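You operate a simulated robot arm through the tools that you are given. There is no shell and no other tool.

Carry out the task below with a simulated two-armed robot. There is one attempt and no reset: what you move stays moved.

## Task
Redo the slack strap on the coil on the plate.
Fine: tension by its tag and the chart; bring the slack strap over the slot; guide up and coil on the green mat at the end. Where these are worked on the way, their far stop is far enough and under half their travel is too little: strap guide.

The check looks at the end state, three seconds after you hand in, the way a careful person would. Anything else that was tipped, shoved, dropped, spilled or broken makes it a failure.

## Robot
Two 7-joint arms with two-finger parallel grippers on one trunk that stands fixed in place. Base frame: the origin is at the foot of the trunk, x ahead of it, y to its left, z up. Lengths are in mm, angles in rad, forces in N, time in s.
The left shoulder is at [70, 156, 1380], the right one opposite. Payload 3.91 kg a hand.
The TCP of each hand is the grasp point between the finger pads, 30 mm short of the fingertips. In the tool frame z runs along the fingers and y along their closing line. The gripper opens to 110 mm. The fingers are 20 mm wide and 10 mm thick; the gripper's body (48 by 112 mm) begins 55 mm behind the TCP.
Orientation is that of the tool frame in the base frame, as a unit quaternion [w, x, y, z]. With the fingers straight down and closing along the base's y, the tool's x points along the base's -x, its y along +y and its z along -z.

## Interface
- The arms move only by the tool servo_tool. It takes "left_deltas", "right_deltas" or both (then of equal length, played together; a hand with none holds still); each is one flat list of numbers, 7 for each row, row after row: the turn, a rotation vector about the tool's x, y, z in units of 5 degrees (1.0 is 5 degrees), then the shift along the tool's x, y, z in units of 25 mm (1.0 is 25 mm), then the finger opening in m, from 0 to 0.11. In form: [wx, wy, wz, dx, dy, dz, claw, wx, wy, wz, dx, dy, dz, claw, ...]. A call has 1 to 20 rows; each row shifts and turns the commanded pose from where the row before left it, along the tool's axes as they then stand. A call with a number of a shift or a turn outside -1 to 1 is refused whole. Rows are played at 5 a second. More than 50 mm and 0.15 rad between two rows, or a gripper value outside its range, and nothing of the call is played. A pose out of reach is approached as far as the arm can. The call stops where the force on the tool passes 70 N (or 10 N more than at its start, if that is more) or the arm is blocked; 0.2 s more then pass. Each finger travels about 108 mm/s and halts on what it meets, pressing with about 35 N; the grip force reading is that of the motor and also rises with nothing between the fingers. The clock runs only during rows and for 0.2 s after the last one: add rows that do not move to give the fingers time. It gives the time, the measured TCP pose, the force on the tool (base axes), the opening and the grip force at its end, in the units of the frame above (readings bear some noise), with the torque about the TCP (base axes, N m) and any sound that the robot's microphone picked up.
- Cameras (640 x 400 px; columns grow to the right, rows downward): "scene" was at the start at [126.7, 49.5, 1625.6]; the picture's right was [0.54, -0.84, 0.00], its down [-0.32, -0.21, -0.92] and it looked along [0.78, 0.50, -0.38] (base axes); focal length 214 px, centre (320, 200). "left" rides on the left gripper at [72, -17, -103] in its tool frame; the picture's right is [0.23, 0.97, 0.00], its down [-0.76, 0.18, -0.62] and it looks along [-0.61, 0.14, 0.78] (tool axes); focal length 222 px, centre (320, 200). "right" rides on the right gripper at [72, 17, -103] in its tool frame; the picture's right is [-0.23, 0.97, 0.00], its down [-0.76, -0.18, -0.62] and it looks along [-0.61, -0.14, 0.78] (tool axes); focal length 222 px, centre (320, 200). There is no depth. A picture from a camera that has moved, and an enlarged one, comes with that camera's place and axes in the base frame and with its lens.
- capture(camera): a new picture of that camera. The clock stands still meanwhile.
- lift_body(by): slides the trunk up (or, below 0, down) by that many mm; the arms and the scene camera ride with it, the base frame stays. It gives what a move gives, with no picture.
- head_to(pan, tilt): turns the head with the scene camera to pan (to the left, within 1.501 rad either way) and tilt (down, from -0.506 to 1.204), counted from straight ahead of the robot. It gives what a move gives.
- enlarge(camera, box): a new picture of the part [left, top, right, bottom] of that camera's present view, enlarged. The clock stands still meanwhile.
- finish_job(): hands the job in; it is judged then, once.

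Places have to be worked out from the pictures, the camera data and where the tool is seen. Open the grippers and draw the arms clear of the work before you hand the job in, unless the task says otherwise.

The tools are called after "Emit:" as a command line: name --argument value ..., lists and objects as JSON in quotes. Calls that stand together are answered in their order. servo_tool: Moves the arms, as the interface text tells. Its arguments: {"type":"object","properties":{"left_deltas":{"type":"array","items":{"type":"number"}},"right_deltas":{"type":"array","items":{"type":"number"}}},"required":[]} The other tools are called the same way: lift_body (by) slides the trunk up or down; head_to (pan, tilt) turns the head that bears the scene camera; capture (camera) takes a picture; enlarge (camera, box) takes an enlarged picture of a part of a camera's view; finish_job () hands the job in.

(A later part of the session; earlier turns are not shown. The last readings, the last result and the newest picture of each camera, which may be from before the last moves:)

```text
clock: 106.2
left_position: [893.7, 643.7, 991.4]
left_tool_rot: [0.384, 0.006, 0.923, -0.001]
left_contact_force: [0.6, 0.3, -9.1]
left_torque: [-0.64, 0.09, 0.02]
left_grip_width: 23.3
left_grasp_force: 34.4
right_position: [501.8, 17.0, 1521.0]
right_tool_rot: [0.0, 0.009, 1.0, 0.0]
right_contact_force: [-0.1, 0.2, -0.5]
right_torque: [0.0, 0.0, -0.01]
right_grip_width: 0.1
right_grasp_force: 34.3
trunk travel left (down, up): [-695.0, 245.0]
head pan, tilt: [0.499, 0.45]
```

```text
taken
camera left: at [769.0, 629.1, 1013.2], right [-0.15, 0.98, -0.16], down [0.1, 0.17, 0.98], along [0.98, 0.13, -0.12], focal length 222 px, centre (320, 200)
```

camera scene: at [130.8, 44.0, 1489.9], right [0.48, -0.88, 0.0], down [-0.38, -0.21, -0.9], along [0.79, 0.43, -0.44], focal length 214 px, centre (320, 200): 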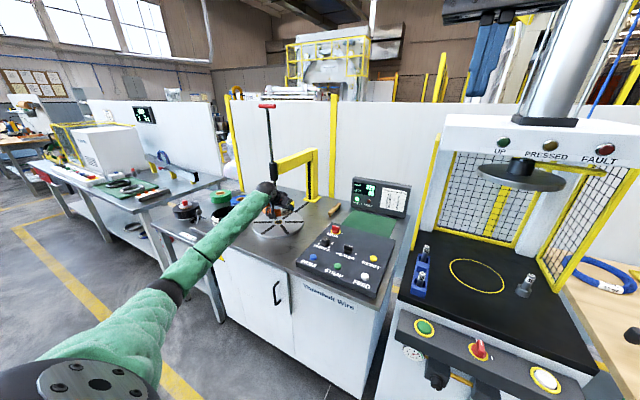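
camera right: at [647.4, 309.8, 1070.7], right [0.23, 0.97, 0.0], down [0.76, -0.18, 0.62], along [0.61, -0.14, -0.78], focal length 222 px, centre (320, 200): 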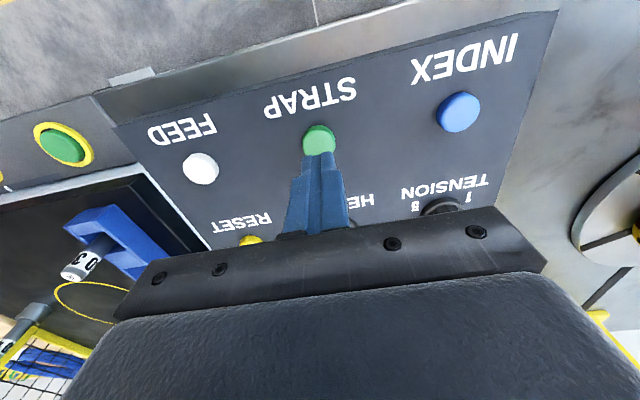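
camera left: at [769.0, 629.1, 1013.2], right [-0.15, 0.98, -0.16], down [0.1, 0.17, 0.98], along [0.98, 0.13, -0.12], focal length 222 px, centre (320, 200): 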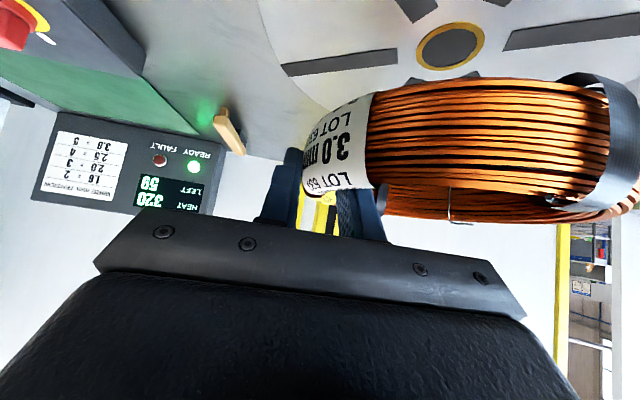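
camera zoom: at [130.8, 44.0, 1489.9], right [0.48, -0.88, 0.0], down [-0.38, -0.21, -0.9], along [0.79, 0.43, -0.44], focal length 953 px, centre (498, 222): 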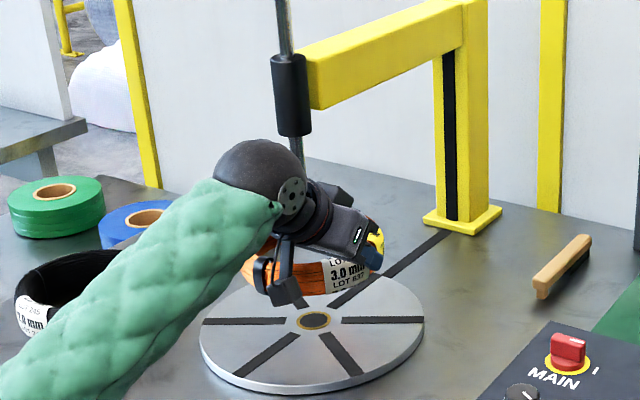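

The coil stays firm with its underside near z 960. I carry it diagonally toward the mat, first half.

Emit:
servo_tool --left_deltas '[0, 0, 0, -0.1, -0.4, 0.1, 0.01, 0, 0, 0, -0.26, -0.75, 0.26, 0.01, 0, 0, 0, -0.26, -0.75, 0.26, 0.01, 0, 0, 0, -0.26, -0.75, 0.26, 0.01, 0, 0, 0, -0.26, -0.75, 0.26, 0.01, 0, 0, 0, -0.26, -0.75, 0.26, 0.01, 0, 0, 0, -0.26, -0.75, 0.26, 0.01, 0, 0, 0, -0.26, -0.75, 0.26, 0.01, 0, 0, 0, -0.26, -0.75, 0.26, 0.01, 0, 0, 0, -0.26, -0.75, 0.26, 0.01, 0, 0, 0, -0.26, -0.75, 0.26, 0.01, 0, 0, 0, -0.26, -0.75, 0.26, 0.01, 0, 0, 0, -0.1, -0.35, 0.1, 0.01]'

Emit:
capture --camera "scene"

Emit:
capture --camera "left"

```text
clock: 109.0
left_position: [998.2, 417.6, 991.9]
left_tool_rot: [0.384, 0.007, 0.923, -0.001]
left_contact_force: [0.5, 0.6, -9.5]
left_torque: [-0.72, 0.1, -0.02]
left_grip_width: 23.4
left_grasp_force: 35.3
right_position: [501.7, 16.6, 1521.5]
right_tool_rot: [-0.001, 0.008, 1.0, 0.0]
right_contact_force: [-0.8, 0.3, -0.4]
right_torque: [-0.01, -0.02, 0.03]
right_grip_width: 0.0
right_grasp_force: 35.0
trunk travel left (down, up): [-695.0, 245.0]
head pan, tilt: [0.499, 0.45]
```

```text
taken
camera scene: at [130.9, 43.6, 1489.9], right [0.48, -0.88, 0.0], down [-0.38, -0.21, -0.9], along [0.79, 0.43, -0.44], focal length 214 px, centre (320, 200)
```

scene: 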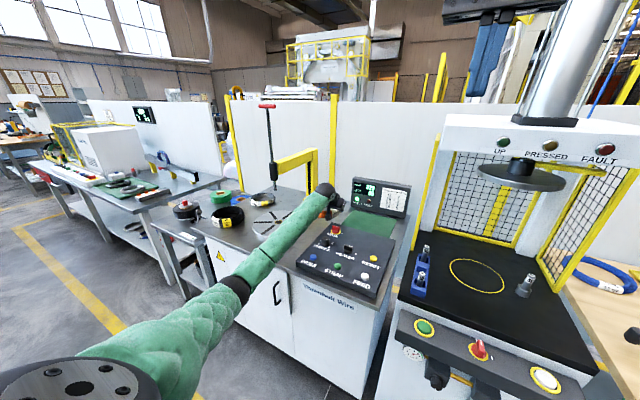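

```text
taken
camera left: at [874.4, 402.0, 1013.9], right [-0.15, 0.98, -0.16], down [0.1, 0.17, 0.98], along [0.98, 0.13, -0.12], focal length 222 px, centre (320, 200)
```

left: 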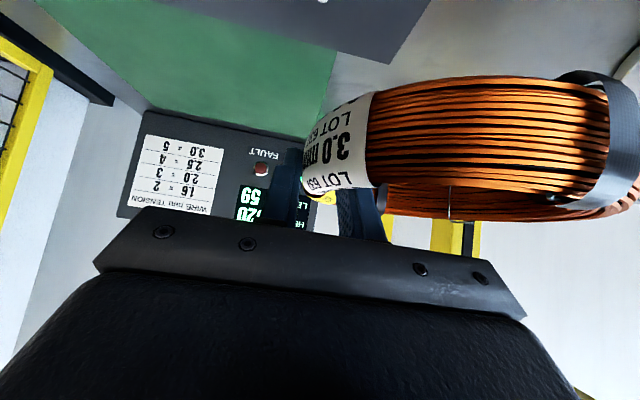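

Steady so far. I carry on to above the mat: coil centre about [1120, 281], TCP about [1120, 210].

Emit:
servo_tool --left_deltas '[0, 0, 0, -0.12, -0.35, 0.12, 0.01, 0, 0, 0, -0.287, -0.7, 0.287, 0.01, 0, 0, 0, -0.287, -0.7, 0.287, 0.01, 0, 0, 0, -0.287, -0.7, 0.287, 0.01, 0, 0, 0, -0.287, -0.7, 0.287, 0.01, 0, 0, 0, -0.287, -0.7, 0.287, 0.01, 0, 0, 0, -0.287, -0.7, 0.287, 0.01, 0, 0, 0, -0.287, -0.7, 0.287, 0.01, 0, 0, 0, -0.287, -0.7, 0.287, 0.01, 0, 0, 0, -0.287, -0.7, 0.287, 0.01, 0, 0, 0, -0.287, -0.7, 0.287, 0.01, 0, 0, 0, -0.287, -0.7, 0.287, 0.01, 0, 0, 0, -0.15, -0.25, 0.15, 0.01, 0, 0, 0, 0, 0, 0, 0.01]'

Emit:
capture --camera "scene"

Emit:
capture --camera "left"

Emit:
enlarge --camera "scene" --box '[310, 160, 430, 260]'

```text
clock: 112.0
left_position: [1119.0, 208.6, 989.5]
left_tool_rot: [0.384, 0.006, 0.923, 0.0]
left_contact_force: [-0.4, 0.8, -8.5]
left_torque: [-0.65, 0.13, 0.04]
left_grip_width: 23.8
left_grasp_force: 34.5
right_position: [502.0, 16.8, 1521.1]
right_tool_rot: [-0.001, 0.009, 1.0, 0.0]
right_contact_force: [-0.3, 0.4, 0.4]
right_torque: [0.02, 0.0, 0.01]
right_grip_width: 0.0
right_grasp_force: 35.5
trunk travel left (down, up): [-695.0, 245.0]
head pan, tilt: [0.499, 0.45]
```

```text
taken
camera scene: at [130.9, 43.4, 1489.9], right [0.48, -0.88, 0.0], down [-0.38, -0.21, -0.9], along [0.79, 0.43, -0.44], focal length 214 px, centre (320, 200)
```

scene: 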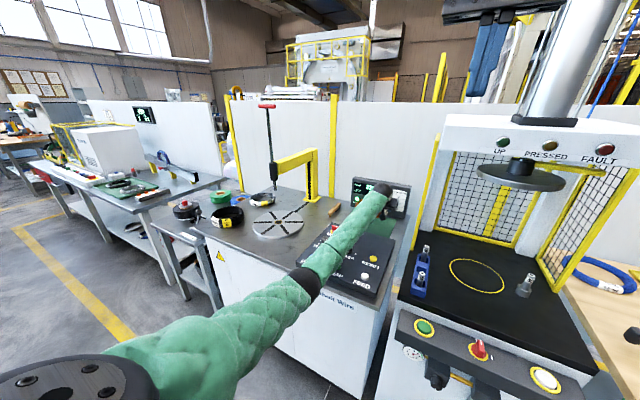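

```text
taken
camera left: at [993.2, 193.6, 1012.3], right [-0.15, 0.98, -0.16], down [0.1, 0.17, 0.98], along [0.98, 0.13, -0.12], focal length 222 px, centre (320, 200)
```

left: 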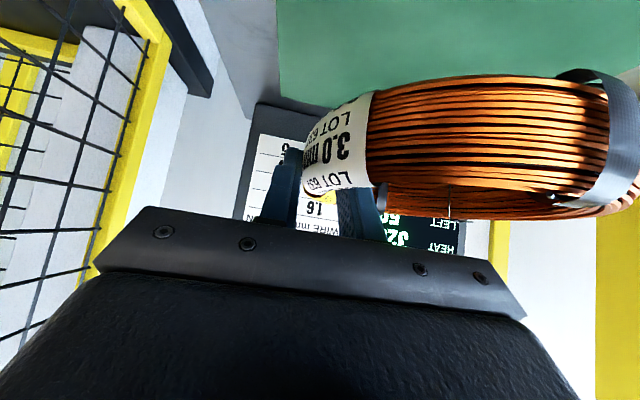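

```text
4.00 times, centred on (370, 210) of scene
camera zoom: at [130.9, 43.4, 1489.9], right [0.48, -0.88, 0.0], down [-0.38, -0.21, -0.9], along [0.79, 0.43, -0.44], focal length 858 px, centre (120, 160)
```

zoom: 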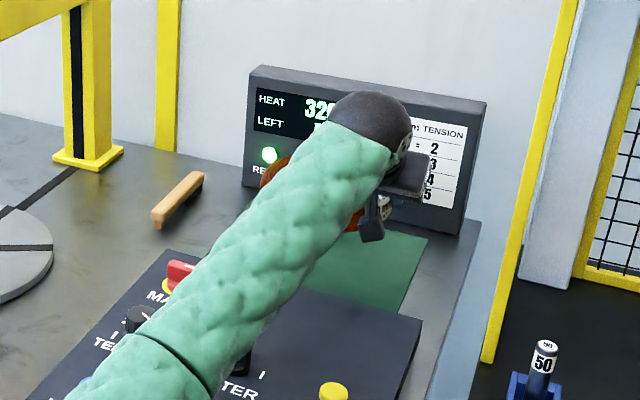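

The coil hangs over the mat (extents about x 1036–1202, y 197–363; mat about 1030–1236 by 162–417). I lower the trunk 30 mm and then the hand in steps, watching the force.

Emit:
lift_body --by -30

Emit:
servo_tool --left_deltas '[0, 0, 0, 0.2, 0, 0.2, 0.01, 0, 0, 0, 0.25, 0, 0.25, 0.01, 0, 0, 0, 0.2, 0, 0.2, 0.01, 0, 0, 0, 0.2, 0, 0.2, 0.01, 0, 0, 0, 0, 0, 0, 0.01]'

Emit:
capture --camera "left"

Emit:
capture --camera "scene"

```text
clock: 112.7
left_position: [1116.2, 209.4, 960.9]
left_tool_rot: [0.384, 0.006, 0.923, 0.0]
left_contact_force: [0.2, -0.3, -8.6]
left_torque: [-0.66, 0.11, 0.02]
left_grip_width: 24.1
left_grasp_force: 35.3
right_position: [501.7, 15.9, 1489.4]
right_tool_rot: [0.0, 0.009, 1.0, 0.001]
right_contact_force: [-0.6, -0.6, 0.5]
right_torque: [0.0, -0.02, 0.01]
right_grip_width: 0.0
right_grasp_force: 35.6
trunk travel left (down, up): [-665.0, 275.0]
head pan, tilt: [0.499, 0.45]
```

```text
clock: 113.9
left_position: [1118.7, 208.1, 929.7]
left_tool_rot: [0.383, 0.006, 0.924, -0.001]
left_contact_force: [-0.6, -1.0, -9.7]
left_torque: [-0.66, 0.1, 0.0]
left_grip_width: 23.5
left_grasp_force: 35.2
right_position: [501.3, 16.9, 1490.3]
right_tool_rot: [-0.001, 0.009, 1.0, 0.0]
right_contact_force: [0.0, 1.3, -0.2]
right_torque: [0.01, 0.03, 0.0]
right_grip_width: 0.0
right_grasp_force: 34.6
trunk travel left (down, up): [-665.0, 275.0]
head pan, tilt: [0.499, 0.45]
```

```text
taken
camera left: at [993.6, 192.9, 951.9], right [-0.15, 0.98, -0.16], down [0.1, 0.17, 0.98], along [0.98, 0.13, -0.12], focal length 222 px, centre (320, 200)
```

left: 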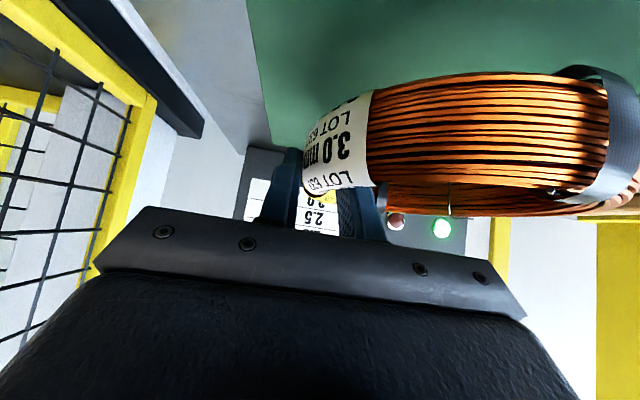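

```text
taken
camera scene: at [130.8, 43.2, 1460.0], right [0.48, -0.88, 0.0], down [-0.38, -0.21, -0.9], along [0.79, 0.43, -0.44], focal length 214 px, centre (320, 200)
```

scene: 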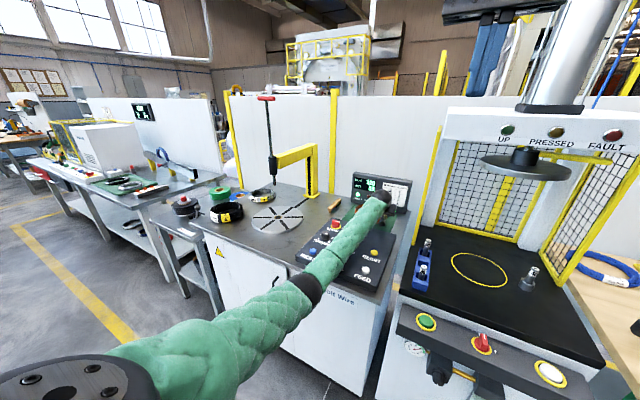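

Tracking is exact and the load is unchanged. I lower on in 4 mm steps toward the mat.

Emit:
servo_tool --left_deltas '[0, 0, 0, 0.11, 0, 0.11, 0.01, 0, 0, 0, 0.11, 0, 0.11, 0.01, 0, 0, 0, 0.11, 0, 0.11, 0.01, 0, 0, 0, 0.11, 0, 0.11, 0.01, 0, 0, 0, 0.08, 0, 0.08, 0.01, 0, 0, 0, 0, 0, 0, 0.01]'

Emit:
enlarge --camera "scene" --box '[310, 160, 430, 260]'

Emit:
capture --camera "left"

```text
clock: 115.3
left_position: [1116.7, 213.9, 926.1]
left_tool_rot: [0.391, 0.006, 0.921, -0.001]
left_contact_force: [0.7, 0.3, -9.4]
left_torque: [-0.67, 0.12, 0.02]
left_grip_width: 23.9
left_grasp_force: 35.0
right_position: [494.1, 17.7, 1493.9]
right_tool_rot: [0.002, 0.008, 1.0, 0.0]
right_contact_force: [-0.2, 0.5, 0.0]
right_torque: [0.02, 0.02, 0.0]
right_grip_width: 0.0
right_grasp_force: 34.8
trunk travel left (down, up): [-665.0, 275.0]
head pan, tilt: [0.499, 0.45]
```

```text
4.00 times, centred on (370, 210) of scene
camera zoom: at [124.6, 44.2, 1461.5], right [0.48, -0.88, 0.0], down [-0.38, -0.21, -0.9], along [0.79, 0.43, -0.43], focal length 858 px, centre (120, 160)
```

zoom: 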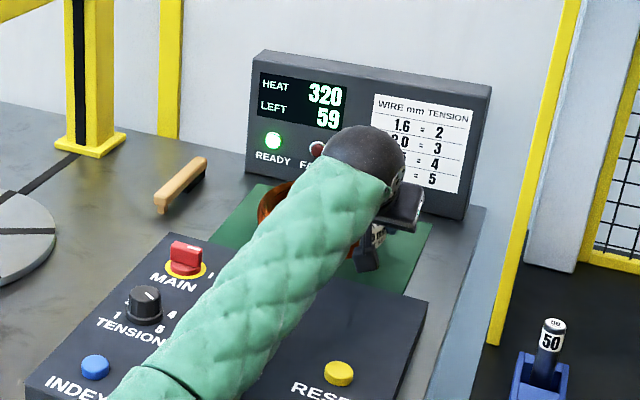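

```text
taken
camera left: at [992.1, 197.3, 946.5], right [-0.15, 0.98, -0.16], down [0.08, 0.17, 0.98], along [0.99, 0.13, -0.11], focal length 222 px, centre (320, 200)
```

left: 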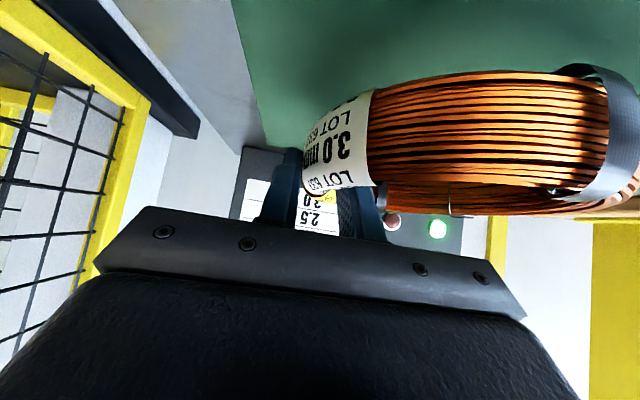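

The hand stopped sinking and the trunk shifted back a few mm, so the forearm is touching something again. I raise back up right away.

Emit:
servo_tool --left_deltas '[0, 0, 0, -0.2, 0, -0.2, 0.01, 0, 0, 0, -0.25, 0, -0.25, 0.01, 0, 0, 0, -0.2, 0, -0.2, 0.01, 0, 0, 0, -0.1, 0, -0.1, 0.01, 0, 0, 0, 0, 0, 0, 0.01]'

Emit:
head_to --pan 0.35 --tilt 0.6

Emit:
capture --camera "scene"

Emit:
enlarge --camera "scene" --box '[200, 100, 440, 320]'

```text
clock: 116.5
left_position: [1118.6, 210.2, 933.4]
left_tool_rot: [0.383, 0.006, 0.924, 0.0]
left_contact_force: [-0.6, 0.0, -9.4]
left_torque: [-0.68, 0.14, -0.02]
left_grip_width: 24.1
left_grasp_force: 34.9
right_position: [502.2, 17.5, 1490.6]
right_tool_rot: [-0.002, 0.009, 1.0, 0.0]
right_contact_force: [0.4, 0.3, -0.4]
right_torque: [0.02, 0.03, 0.03]
right_grip_width: 0.1
right_grasp_force: 35.1
trunk travel left (down, up): [-665.0, 275.0]
head pan, tilt: [0.499, 0.45]
```

```text
clock: 117.2
left_position: [1118.3, 209.3, 936.2]
left_tool_rot: [0.383, 0.007, 0.924, -0.001]
left_contact_force: [-0.6, 0.0, -9.1]
left_torque: [-0.7, 0.14, 0.0]
left_grip_width: 24.3
left_grasp_force: 34.7
right_position: [501.3, 15.8, 1490.2]
right_tool_rot: [-0.001, 0.009, 1.0, 0.0]
right_contact_force: [0.0, 0.3, -0.2]
right_torque: [0.02, -0.01, 0.02]
right_grip_width: 0.1
right_grasp_force: 35.6
trunk travel left (down, up): [-665.0, 275.0]
head pan, tilt: [0.351, 0.6]
```

```text
taken
camera scene: at [133.2, 29.4, 1446.4], right [0.34, -0.94, 0.0], down [-0.53, -0.19, -0.82], along [0.77, 0.28, -0.57], focal length 214 px, centre (320, 200)
```

scene: 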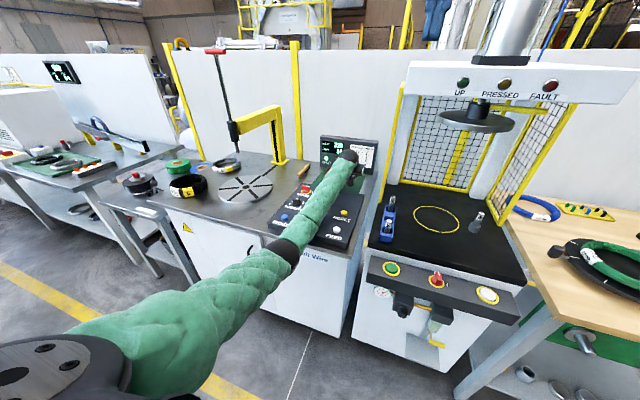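

```text
1.82 times, centred on (320, 210) of scene
camera zoom: at [133.2, 29.4, 1446.4], right [0.34, -0.94, 0.0], down [-0.53, -0.19, -0.82], along [0.77, 0.28, -0.57], focal length 390 px, centre (320, 182)
```

zoom: 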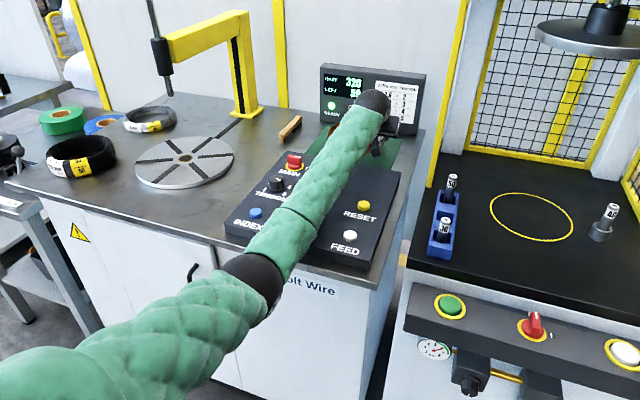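

The trunk recovered. I use the right hand's camera to see what the left forearm or hand is touching.

Emit:
capture --camera "right"

Emit:
enlarge --camera "scene" --box '[290, 130, 390, 230]'

Emit:
capture --camera "left"

```text
taken
camera right: at [429.1, 35.4, 1593.0], right [0.24, 0.97, 0.0], down [0.76, -0.19, 0.62], along [0.6, -0.15, -0.78], focal length 222 px, centre (320, 200)
```

right: 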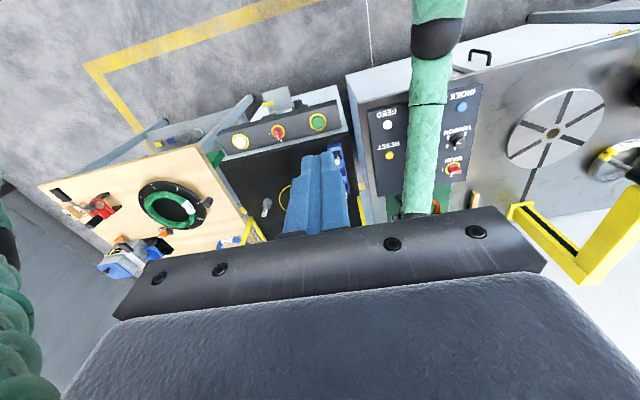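

```text
4.00 times, centred on (340, 180) of scene
camera zoom: at [133.2, 29.4, 1446.4], right [0.34, -0.94, 0.0], down [-0.53, -0.19, -0.82], along [0.77, 0.28, -0.57], focal length 858 px, centre (240, 280)
```

zoom: 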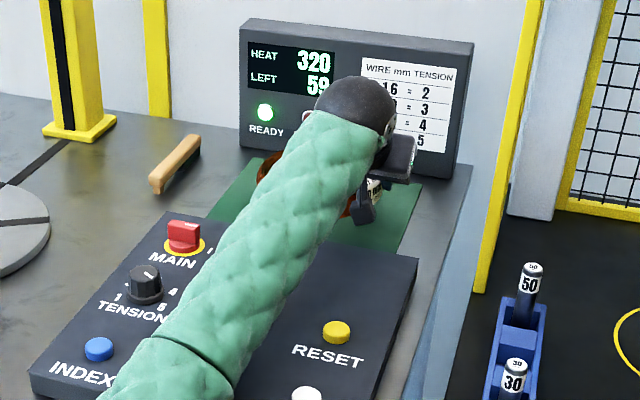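

```text
taken
camera left: at [994.1, 193.5, 958.7], right [-0.15, 0.98, -0.16], down [0.1, 0.17, 0.98], along [0.98, 0.13, -0.12], focal length 222 px, centre (320, 200)
```

left: 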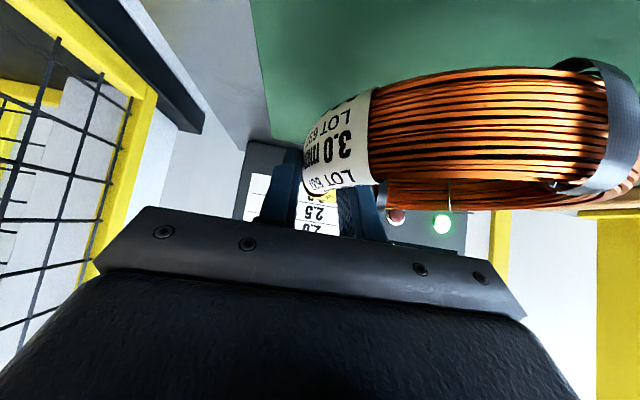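

The elbow works out at about [508, 266, 995] and the forearm clears everything; the arm had simply run out of reach there. So I lower with the trunk instead, keeping the arm's shape, first 25 mm.

Emit:
lift_body --by -25

Emit:
capture --camera "left"

Emit:
enlarge --camera "scene" --box '[290, 130, 390, 230]'

```text
clock: 118.0
left_position: [1116.7, 209.8, 947.6]
left_tool_rot: [0.398, 0.006, 0.917, 0.0]
left_contact_force: [-0.1, 0.5, -9.1]
left_torque: [-0.67, 0.14, 0.02]
left_grip_width: 24.4
left_grasp_force: 34.8
right_position: [488.9, 12.7, 1472.9]
right_tool_rot: [0.004, 0.009, 1.0, 0.002]
right_contact_force: [-0.3, -0.2, -0.2]
right_torque: [-0.01, 0.0, -0.03]
right_grip_width: 0.0
right_grasp_force: 35.4
trunk travel left (down, up): [-640.0, 300.0]
head pan, tilt: [0.351, 0.6]
```

```text
taken
camera left: at [991.5, 193.9, 965.9], right [-0.15, 0.98, -0.16], down [0.07, 0.17, 0.98], along [0.99, 0.13, -0.09], focal length 222 px, centre (320, 200)
```

left: 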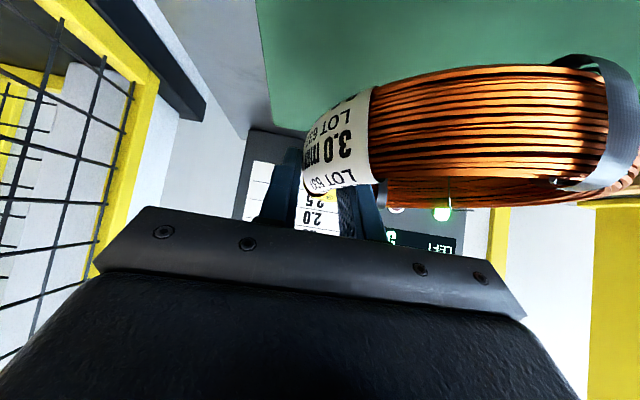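

```text
4.00 times, centred on (340, 180) of scene
camera zoom: at [122.3, 26.6, 1425.8], right [0.34, -0.94, 0.0], down [-0.52, -0.19, -0.83], along [0.78, 0.29, -0.56], focal length 858 px, centre (240, 280)
```

zoom: 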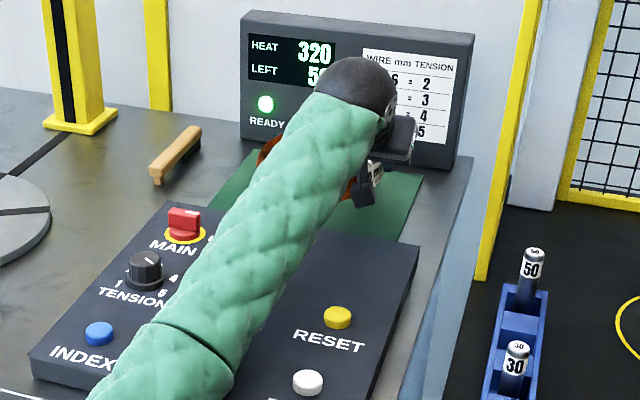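

Lowering made the hand rise, so the forearm is in fact resting on something, most likely the panel's front edge. I raise the trunk back immediately.

Emit:
lift_body --by 75

Emit:
capture --camera "right"

Emit:
enlarge --camera "scene" --box '[240, 130, 400, 290]'

```text
clock: 119.1
left_position: [1119.9, 208.3, 982.9]
left_tool_rot: [0.382, 0.006, 0.924, -0.001]
left_contact_force: [-0.1, 0.2, -8.9]
left_torque: [-0.72, 0.07, -0.02]
left_grip_width: 24.6
left_grasp_force: 34.8
right_position: [503.8, 17.4, 1538.2]
right_tool_rot: [-0.002, 0.009, 1.0, 0.0]
right_contact_force: [0.0, -1.0, -0.1]
right_torque: [0.01, 0.03, 0.04]
right_grip_width: 0.2
right_grasp_force: 35.0
trunk travel left (down, up): [-715.0, 225.0]
head pan, tilt: [0.351, 0.6]
```

```text
taken
camera right: at [432.0, 35.8, 1641.6], right [0.24, 0.97, 0.0], down [0.76, -0.19, 0.62], along [0.6, -0.15, -0.78], focal length 222 px, centre (320, 200)
```

right: 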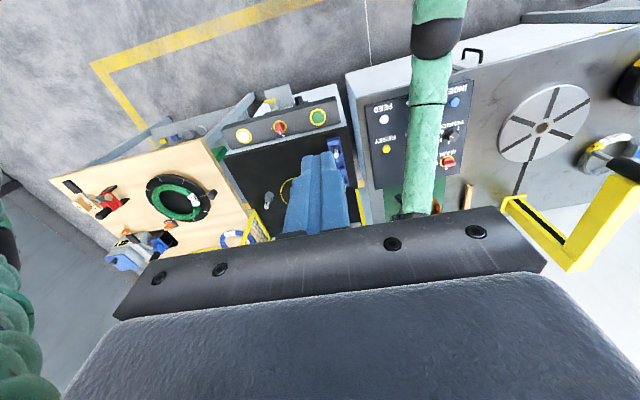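

```text
2.50 times, centred on (320, 210) of scene
camera zoom: at [135.6, 29.7, 1495.6], right [0.34, -0.94, 0.0], down [-0.53, -0.19, -0.82], along [0.77, 0.28, -0.57], focal length 536 px, centre (320, 175)
```

zoom: 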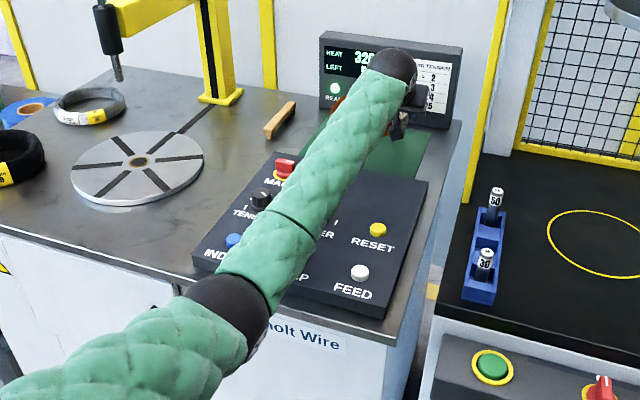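

The trunk is back straight and the coil is still firmly held. A higher shoulder keeps the forearm higher over the panel, so I raise the trunk a further 40 mm and lower the hand by the arm instead.

Emit:
lift_body --by 40

Emit:
servo_tool --left_deltas '[0, 0, 0, 0.2, 0, 0.2, 0.01, 0, 0, 0, 0.35, 0, 0.35, 0.01, 0, 0, 0, 0.35, 0, 0.35, 0.01, 0, 0, 0, 0.35, 0, 0.35, 0.01, 0, 0, 0, 0.35, 0, 0.35, 0.01, 0, 0, 0, 0.35, 0, 0.35, 0.01, 0, 0, 0, 0.2, 0, 0.2, 0.01, 0, 0, 0, 0, 0, 0, 0.01]'

Emit:
capture --camera "right"

Emit:
enlarge --camera "scene" --box '[240, 130, 400, 290]'

```text
clock: 119.9
left_position: [1118.1, 208.9, 1025.9]
left_tool_rot: [0.383, 0.006, 0.924, 0.0]
left_contact_force: [0.5, -0.4, -9.5]
left_torque: [-0.68, 0.07, 0.0]
left_grip_width: 24.5
left_grasp_force: 34.7
right_position: [502.4, 16.9, 1579.1]
right_tool_rot: [-0.001, 0.009, 1.0, 0.0]
right_contact_force: [0.0, -0.5, 0.0]
right_torque: [0.0, 0.0, 0.0]
right_grip_width: 0.0
right_grasp_force: 34.7
trunk travel left (down, up): [-755.0, 185.0]
head pan, tilt: [0.351, 0.6]
```

```text
clock: 121.7
left_position: [1117.5, 209.7, 947.2]
left_tool_rot: [0.383, 0.006, 0.924, 0.0]
left_contact_force: [0.0, 0.2, -9.1]
left_torque: [-0.67, 0.11, 0.01]
left_grip_width: 24.3
left_grasp_force: 35.0
right_position: [502.4, 16.7, 1580.7]
right_tool_rot: [-0.001, 0.009, 1.0, 0.001]
right_contact_force: [0.3, 0.5, 0.1]
right_torque: [0.0, 0.0, -0.01]
right_grip_width: 0.3
right_grasp_force: 35.1
trunk travel left (down, up): [-755.0, 185.0]
head pan, tilt: [0.351, 0.6]
```

```text
taken
camera right: at [429.3, 35.7, 1683.0], right [0.24, 0.97, 0.0], down [0.76, -0.19, 0.62], along [0.6, -0.15, -0.78], focal length 222 px, centre (320, 200)
```

right: 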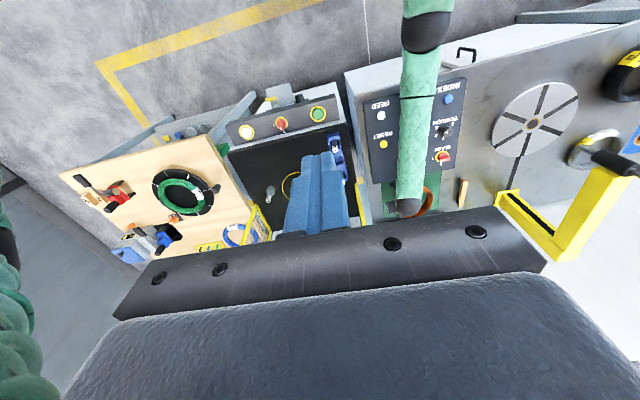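

```text
2.50 times, centred on (320, 210) of scene
camera zoom: at [133.4, 29.6, 1536.4], right [0.34, -0.94, 0.0], down [-0.53, -0.19, -0.82], along [0.77, 0.28, -0.57], focal length 536 px, centre (320, 175)
```

zoom: 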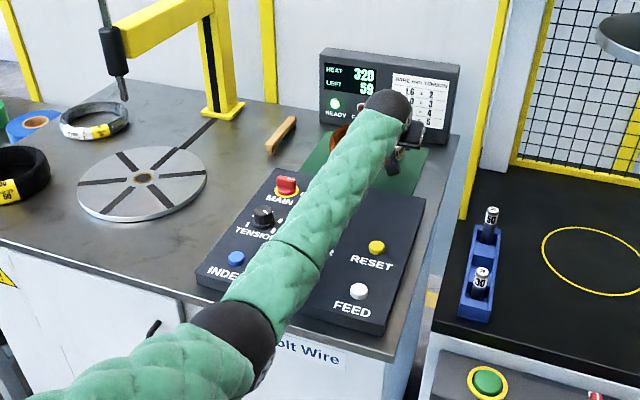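

No deflection and tracking is exact at z 947. I continue down in two small stages.

Emit:
servo_tool --left_deltas '[0, 0, 0, 0.14, 0, 0.14, 0.01, 0, 0, 0, 0.14, 0, 0.14, 0.01, 0, 0, 0, 0.14, 0, 0.14, 0.01, 0, 0, 0, 0.14, 0, 0.14, 0.01, 0, 0, 0, 0, 0, 0, 0.01]'

Emit:
enlarge --camera "scene" --box '[290, 130, 390, 230]'

Emit:
capture --camera "left"

```text
clock: 122.9
left_position: [1117.7, 211.1, 929.1]
left_tool_rot: [0.383, 0.007, 0.924, -0.001]
left_contact_force: [0.7, 0.3, -9.3]
left_torque: [-0.69, 0.11, 0.01]
left_grip_width: 24.2
left_grasp_force: 35.1
right_position: [502.7, 17.1, 1579.5]
right_tool_rot: [-0.001, 0.009, 1.0, 0.0]
right_contact_force: [-0.1, 0.9, -0.9]
right_torque: [0.0, 0.04, 0.02]
right_grip_width: 0.0
right_grasp_force: 35.3
trunk travel left (down, up): [-755.0, 185.0]
head pan, tilt: [0.351, 0.6]
```

```text
4.00 times, centred on (340, 180) of scene
camera zoom: at [133.4, 29.6, 1536.4], right [0.34, -0.94, 0.0], down [-0.53, -0.19, -0.82], along [0.77, 0.28, -0.57], focal length 858 px, centre (240, 280)
```

zoom: 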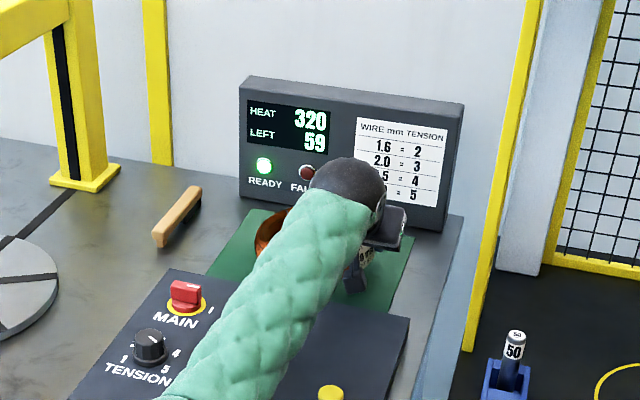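

```text
taken
camera left: at [993.7, 194.7, 952.3], right [-0.15, 0.98, -0.16], down [0.1, 0.17, 0.98], along [0.98, 0.13, -0.12], focal length 222 px, centre (320, 200)
```

left: 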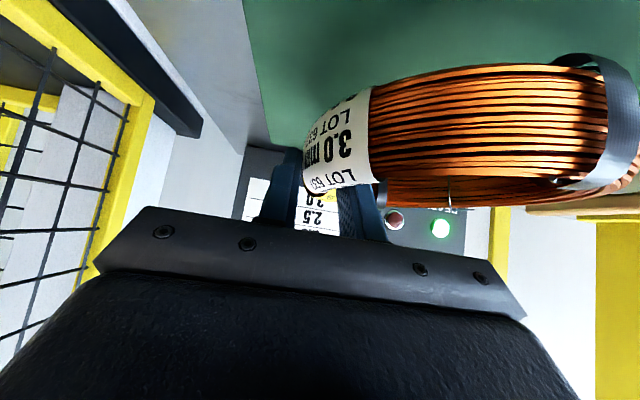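

Still no deflection; the coil's far side droops a little. I go down another ~14 mm.

Emit:
servo_tool --left_deltas '[0, 0, 0, 0.1, 0, 0.1, 0.01, 0, 0, 0, 0.1, 0, 0.1, 0.01, 0, 0, 0, 0.1, 0, 0.1, 0.01, 0, 0, 0, 0.1, 0, 0.1, 0.01, 0, 0, 0, 0.1, 0, 0.1, 0.01, 0, 0, 0, 0, 0, 0, 0.01]'

Emit:
enlarge --camera "scene" --box '[290, 130, 390, 230]'

Emit:
capture --camera "left"

```text
clock: 124.3
left_position: [1119.8, 208.3, 912.2]
left_tool_rot: [0.384, 0.006, 0.923, 0.0]
left_contact_force: [-1.1, -2.5, -5.4]
left_torque: [-0.23, 0.03, 0.06]
left_grip_width: 23.8
left_grasp_force: 35.1
right_position: [500.3, 16.7, 1579.9]
right_tool_rot: [0.0, 0.009, 1.0, 0.001]
right_contact_force: [0.2, -0.2, 0.0]
right_torque: [-0.05, 0.01, 0.03]
right_grip_width: 0.2
right_grasp_force: 35.1
trunk travel left (down, up): [-755.0, 185.0]
head pan, tilt: [0.351, 0.6]
```

```text
4.00 times, centred on (340, 180) of scene
camera zoom: at [132.8, 29.2, 1536.4], right [0.34, -0.94, 0.0], down [-0.53, -0.19, -0.82], along [0.77, 0.28, -0.57], focal length 858 px, centre (240, 280)
```

zoom: 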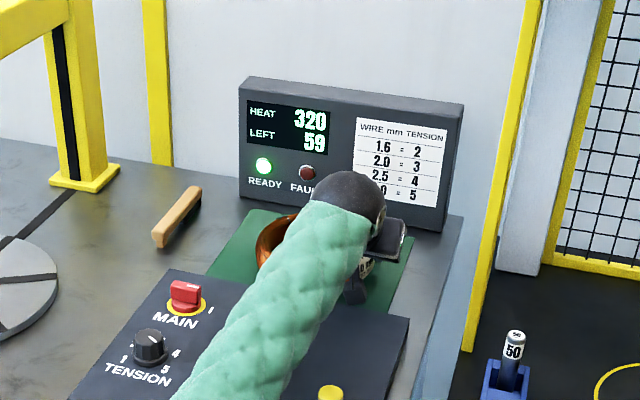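

```text
taken
camera left: at [994.8, 193.1, 935.4], right [-0.15, 0.98, -0.16], down [0.1, 0.17, 0.98], along [0.98, 0.13, -0.12], focal length 222 px, centre (320, 200)
```

left: 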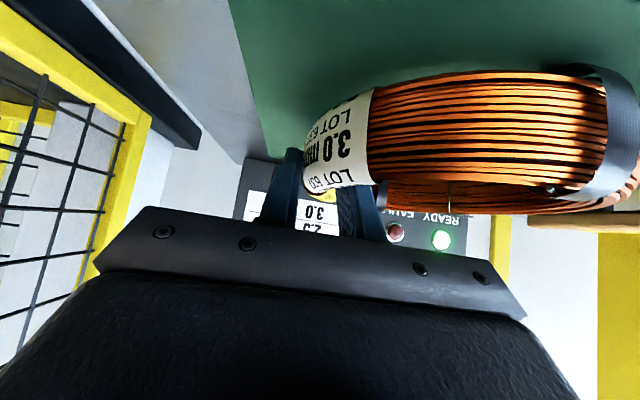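

The far side has touched down (torque fell to −0.23). I lower a few more millimetres until the load is off.

Emit:
servo_tool --left_deltas '[0, 0, 0, 0.07, 0, 0.07, 0.01, 0, 0, 0, 0.07, 0, 0.07, 0.01, 0, 0, 0, 0, 0, 0, 0.01]'

Emit:
capture --camera "left"

```text
clock: 125.1
left_position: [1120.3, 209.2, 908.8]
left_tool_rot: [0.383, 0.006, 0.924, 0.0]
left_contact_force: [-0.3, -2.2, -5.7]
left_torque: [-0.31, 0.05, -0.03]
left_grip_width: 23.1
left_grasp_force: 34.5
right_position: [502.7, 16.7, 1580.2]
right_tool_rot: [-0.001, 0.008, 1.0, 0.0]
right_contact_force: [-0.1, -0.5, 0.5]
right_torque: [0.01, 0.03, 0.0]
right_grip_width: 0.0
right_grasp_force: 34.8
trunk travel left (down, up): [-755.0, 185.0]
head pan, tilt: [0.351, 0.6]
```

```text
taken
camera left: at [994.7, 193.3, 930.6], right [-0.15, 0.98, -0.16], down [0.1, 0.17, 0.98], along [0.98, 0.13, -0.12], focal length 222 px, centre (320, 200)
```

left: 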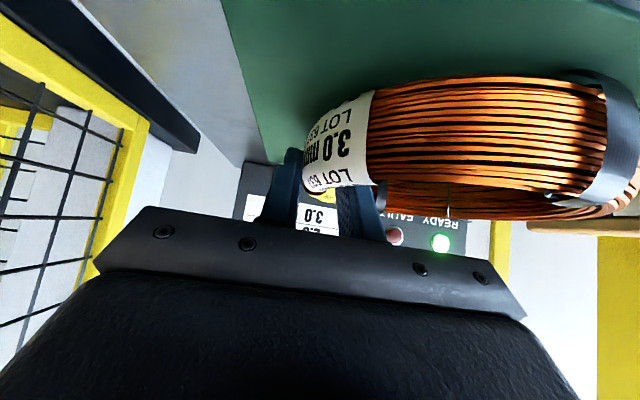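

The coil is levelling out as it goes down. I lower another few millimetres.

Emit:
servo_tool --left_deltas '[0, 0, 0, 0.06, 0, 0.06, 0.01, 0, 0, 0, 0.06, 0, 0.06, 0.01, 0, 0, 0, 0, 0, 0, 0.01]'

Emit:
capture --camera "left"

Emit:
enlarge --camera "scene" --box '[300, 140, 380, 220]'

```text
clock: 125.9
left_position: [1119.6, 209.3, 905.2]
left_tool_rot: [0.384, 0.005, 0.923, 0.0]
left_contact_force: [-1.1, -2.4, -4.3]
left_torque: [-0.23, -0.14, -0.01]
left_grip_width: 22.7
left_grasp_force: 35.1
right_position: [500.6, 16.2, 1580.7]
right_tool_rot: [0.001, 0.009, 1.0, -0.001]
right_contact_force: [0.5, -0.1, -0.2]
right_torque: [0.02, 0.01, 0.01]
right_grip_width: 0.1
right_grasp_force: 34.7
trunk travel left (down, up): [-755.0, 185.0]
head pan, tilt: [0.351, 0.6]
```

```text
taken
camera left: at [995.0, 193.2, 926.4], right [-0.15, 0.98, -0.16], down [0.1, 0.17, 0.98], along [0.98, 0.13, -0.12], focal length 222 px, centre (320, 200)
```

left: 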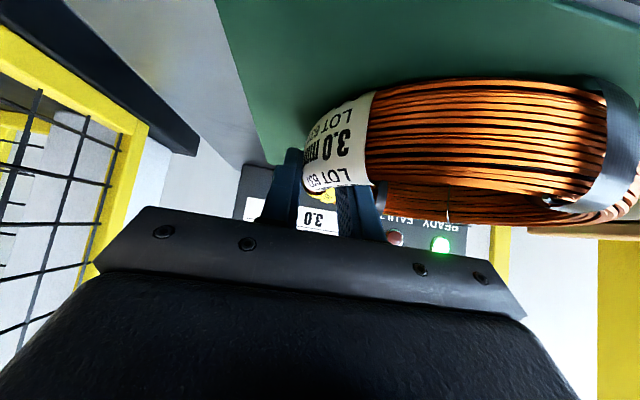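

```text
5.00 times, centred on (340, 180) of scene
camera zoom: at [132.6, 29.1, 1536.5], right [0.34, -0.94, 0.0], down [-0.53, -0.19, -0.82], along [0.77, 0.28, -0.57], focal length 1072 px, centre (220, 300)
```

zoom: 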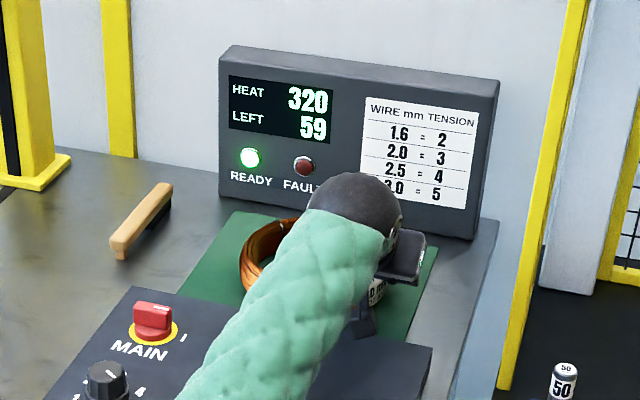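

Load is still decreasing. A few more millimetres.

Emit:
servo_tool --left_deltas '[0, 0, 0, 0.06, 0, 0.06, 0.01, 0, 0, 0, 0.06, 0, 0.06, 0.01, 0, 0, 0, 0, 0, 0, 0.01]'

Emit:
capture --camera "left"

```text
clock: 126.7
left_position: [1118.3, 210.0, 903.3]
left_tool_rot: [0.386, 0.006, 0.922, -0.001]
left_contact_force: [8.6, -1.6, 13.1]
left_torque: [-0.33, 0.69, -0.03]
left_grip_width: 22.8
left_grasp_force: 34.3
right_position: [499.3, 15.6, 1580.6]
right_tool_rot: [0.0, 0.009, 1.0, 0.0]
right_contact_force: [0.8, -0.1, 0.4]
right_torque: [-0.02, 0.0, 0.0]
right_grip_width: 0.0
right_grasp_force: 35.4
trunk travel left (down, up): [-755.0, 185.0]
head pan, tilt: [0.351, 0.6]
```

```text
taken
camera left: at [994.7, 193.2, 925.5], right [-0.15, 0.98, -0.16], down [0.09, 0.17, 0.98], along [0.98, 0.13, -0.12], focal length 222 px, centre (320, 200)
```

left: 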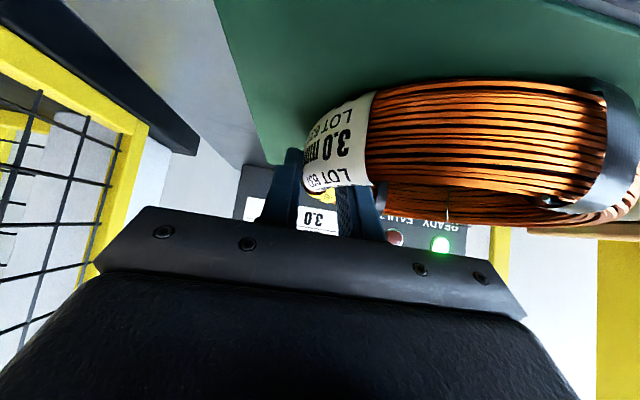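

Contact is firm now (+13 N), so the coil is down. I ease up 1 mm and open the fingers.

Emit:
servo_tool --left_deltas '[0, 0, 0, -0.04, 0, -0.04, 0.01, 0, 0, 0, 0, 0, 0, 0.03, 0, 0, 0, 0, 0, 0, 0.045, 0, 0, 0, 0, 0, 0, 0.055, 0, 0, 0, 0, 0, 0, 0.055]'

Emit:
capture --camera "left"

Emit:
enlarge --camera "scene" --box '[300, 140, 380, 220]'

```text
clock: 127.9
left_position: [1118.8, 209.2, 901.9]
left_tool_rot: [0.384, 0.007, 0.923, -0.001]
left_contact_force: [0.6, -1.2, -0.2]
left_torque: [-0.01, -0.02, 0.0]
left_grip_width: 54.8
left_grasp_force: 0.1
right_position: [500.9, 15.5, 1581.7]
right_tool_rot: [-0.001, 0.008, 1.0, 0.0]
right_contact_force: [0.4, 0.6, 0.1]
right_torque: [-0.01, 0.0, 0.01]
right_grip_width: 0.1
right_grasp_force: 35.1
trunk travel left (down, up): [-755.0, 185.0]
head pan, tilt: [0.351, 0.6]
```

```text
taken
camera left: at [994.4, 193.5, 924.3], right [-0.15, 0.98, -0.16], down [0.1, 0.17, 0.98], along [0.98, 0.13, -0.12], focal length 222 px, centre (320, 200)
```

left: 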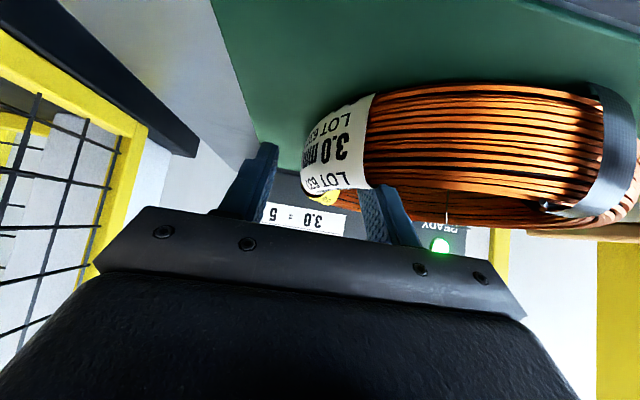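

```text
5.00 times, centred on (340, 180) of scene
camera zoom: at [132.0, 29.2, 1536.5], right [0.34, -0.94, 0.0], down [-0.53, -0.19, -0.82], along [0.77, 0.28, -0.57], focal length 1072 px, centre (220, 300)
```

zoom: 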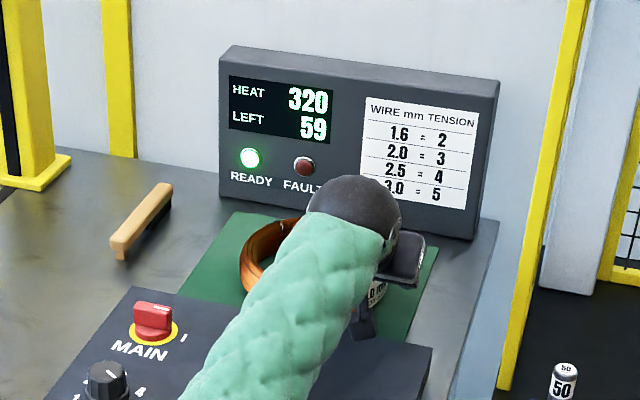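

The coil rests free on the mat. I retract along the tool axis, up and back.

Emit:
servo_tool --left_deltas '[0, 0, 0, 0, 0, -0.4, 0.055, 0, 0, 0, 0, 0, -0.7, 0.055, 0, 0, 0, 0, 0, -0.8, 0.055, 0, 0, 0, 0, 0, -0.8, 0.055, 0, 0, 0, 0, 0, -0.8, 0.055, 0, 0, 0, 0, 0, -0.8, 0.055, 0, 0, 0, 0, 0, -0.8, 0.055]'

Emit:
capture --camera "left"

Emit:
enlarge --camera "scene" --box '[280, 120, 400, 240]'

```text
clock: 129.5
left_position: [1026.3, 211.9, 990.6]
left_tool_rot: [0.384, 0.006, 0.923, 0.0]
left_contact_force: [-0.3, 0.4, 0.3]
left_torque: [0.04, 0.01, -0.01]
left_grip_width: 55.4
left_grasp_force: 0.0
right_position: [501.0, 16.8, 1582.0]
right_tool_rot: [0.0, 0.008, 1.0, -0.001]
right_contact_force: [-0.1, -0.1, 0.6]
right_torque: [0.03, -0.01, 0.0]
right_grip_width: 0.0
right_grasp_force: 35.1
trunk travel left (down, up): [-755.0, 185.0]
head pan, tilt: [0.351, 0.6]
```

```text
taken
camera left: at [901.6, 196.0, 1014.1], right [-0.15, 0.98, -0.16], down [0.1, 0.17, 0.98], along [0.98, 0.13, -0.12], focal length 222 px, centre (320, 200)
```

left: 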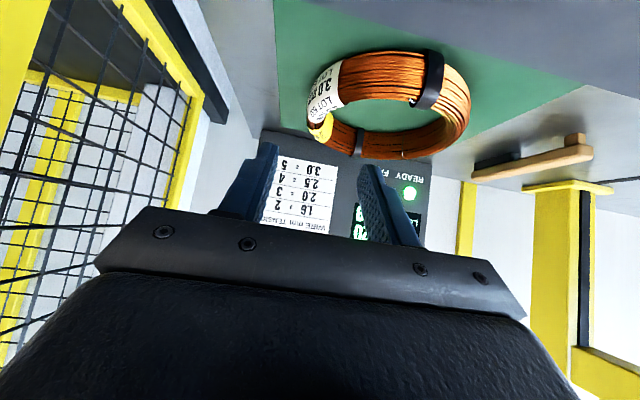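

```text
3.33 times, centred on (340, 180) of scene
camera zoom: at [131.5, 29.3, 1536.6], right [0.34, -0.94, 0.0], down [-0.53, -0.19, -0.82], along [0.77, 0.28, -0.57], focal length 715 px, centre (253, 267)
```

zoom: 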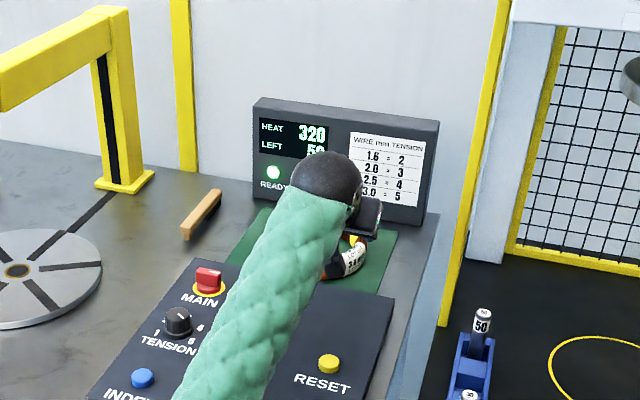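

The coil lies flat on the green mat. I draw the left arm well back and up and open the right gripper too.

Emit:
servo_tool --left_deltas '[0, 0, 0, 0.198, 0, -0.93, 0.08, 0, 0, 0, 0.198, 0, -0.93, 0.08, 0, 0, 0, 0.198, 0, -0.93, 0.08, 0, 0, 0, 0.198, 0, -0.93, 0.08, 0, 0, 0, 0.198, 0.3, -0.93, 0.08, 0, 0, 0, 0.198, 0.3, -0.93, 0.08, 0, 0, 0, 0.198, 0.3, -0.93, 0.08, 0, 0, 0, 0.198, 0.3, -0.93, 0.08, 0, 0, 0, 0.198, 0.3, -0.93, 0.08, 0, 0, 0, 0.198, 0.3, -0.93, 0.08, 0, 0, 0, 0.198, 0.3, -0.93, 0.08, 0, 0, 0, 0.198, 0.3, -0.93, 0.08, 0, 0, 0, 0.198, 0.3, -0.93, 0.08, 0, 0, 0, 0.198, 0.3, -0.93, 0.08, 0, 0, 0, 0.198, 0.3, -0.93, 0.08, 0, 0, 0, 0.198, 0.3, -0.93, 0.08, 0, 0, 0, 0.198, 0.3, -0.93, 0.08, 0, 0, 0, 0.198, 0.3, -0.93, 0.08, 0, 0, 0, 0.198, 0.3, -0.93, 0.08, 0, 0, 0, 0.198, 0.3, -0.93, 0.08]' --right_deltas '[0, 0, 0, 0, 0, 0, 0.02, 0, 0, 0, 0, 0, 0, 0.04, 0, 0, 0, 0, 0, 0, 0.06, 0, 0, 0, 0, 0, 0, 0.08, 0, 0, 0, 0, 0, 0, 0.08, 0, 0, 0, 0, 0, 0, 0.08, 0, 0, 0, 0, 0, 0, 0.08, 0, 0, 0, 0, 0, 0, 0.08, 0, 0, 0, 0, 0, 0, 0.08, 0, 0, 0, 0, 0, 0, 0.08, 0, 0, 0, 0, 0, 0, 0.08, 0, 0, 0, 0, 0, 0, 0.08, 0, 0, 0, 0, 0, 0, 0.08, 0, 0, 0, 0, 0, 0, 0.08, 0, 0, 0, 0, 0, 0, 0.08, 0, 0, 0, 0, 0, 0, 0.08, 0, 0, 0, 0, 0, 0, 0.08, 0, 0, 0, 0, 0, 0, 0.08, 0, 0, 0, 0, 0, 0, 0.08, 0, 0, 0, 0, 0, 0, 0.08]'

Emit:
capture --camera "scene"

Emit:
enlarge --camera "scene" --box '[200, 80, 400, 280]'

Emit:
capture --camera "right"

```text
clock: 133.7
left_position: [628.7, 335.4, 1250.1]
left_tool_rot: [0.385, 0.007, 0.923, -0.001]
left_contact_force: [-0.4, 0.4, -0.2]
left_torque: [-0.04, -0.03, 0.03]
left_grip_width: 80.0
left_grasp_force: 0.0
right_position: [499.2, 16.6, 1580.9]
right_tool_rot: [0.0, 0.008, 1.0, 0.0]
right_contact_force: [-1.2, 0.8, -0.1]
right_torque: [0.0, 0.01, 0.0]
right_grip_width: 79.9
right_grasp_force: 0.0
trunk travel left (down, up): [-755.0, 185.0]
head pan, tilt: [0.351, 0.6]
```

```text
taken
camera scene: at [130.8, 30.4, 1536.6], right [0.34, -0.94, 0.0], down [-0.53, -0.19, -0.83], along [0.78, 0.28, -0.56], focal length 214 px, centre (320, 200)
```

scene: 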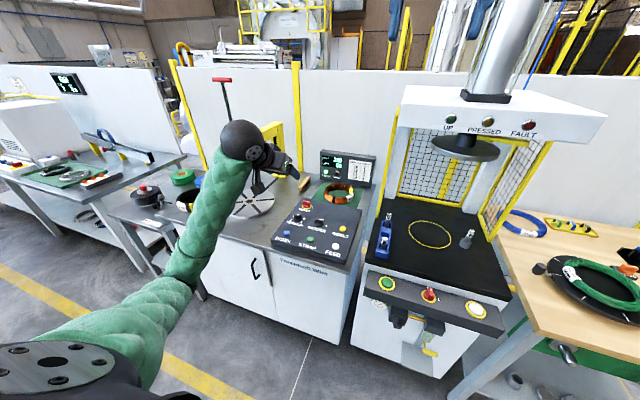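

```text
2.00 times, centred on (300, 180) of scene
camera zoom: at [130.8, 30.4, 1536.6], right [0.34, -0.94, 0.0], down [-0.53, -0.19, -0.83], along [0.78, 0.28, -0.56], focal length 429 px, centre (360, 240)
```

zoom: 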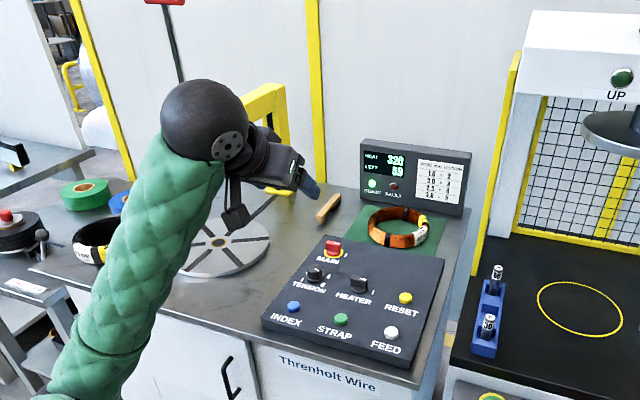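

```text
taken
camera right: at [426.4, 36.5, 1683.8], right [0.24, 0.97, 0.0], down [0.76, -0.19, 0.62], along [0.6, -0.15, -0.78], focal length 222 px, centre (320, 200)
```

right: 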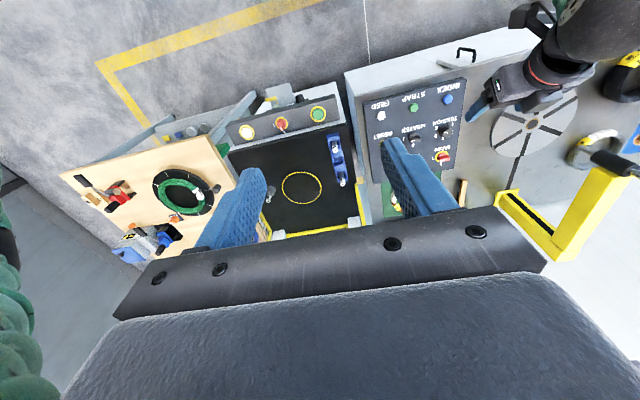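

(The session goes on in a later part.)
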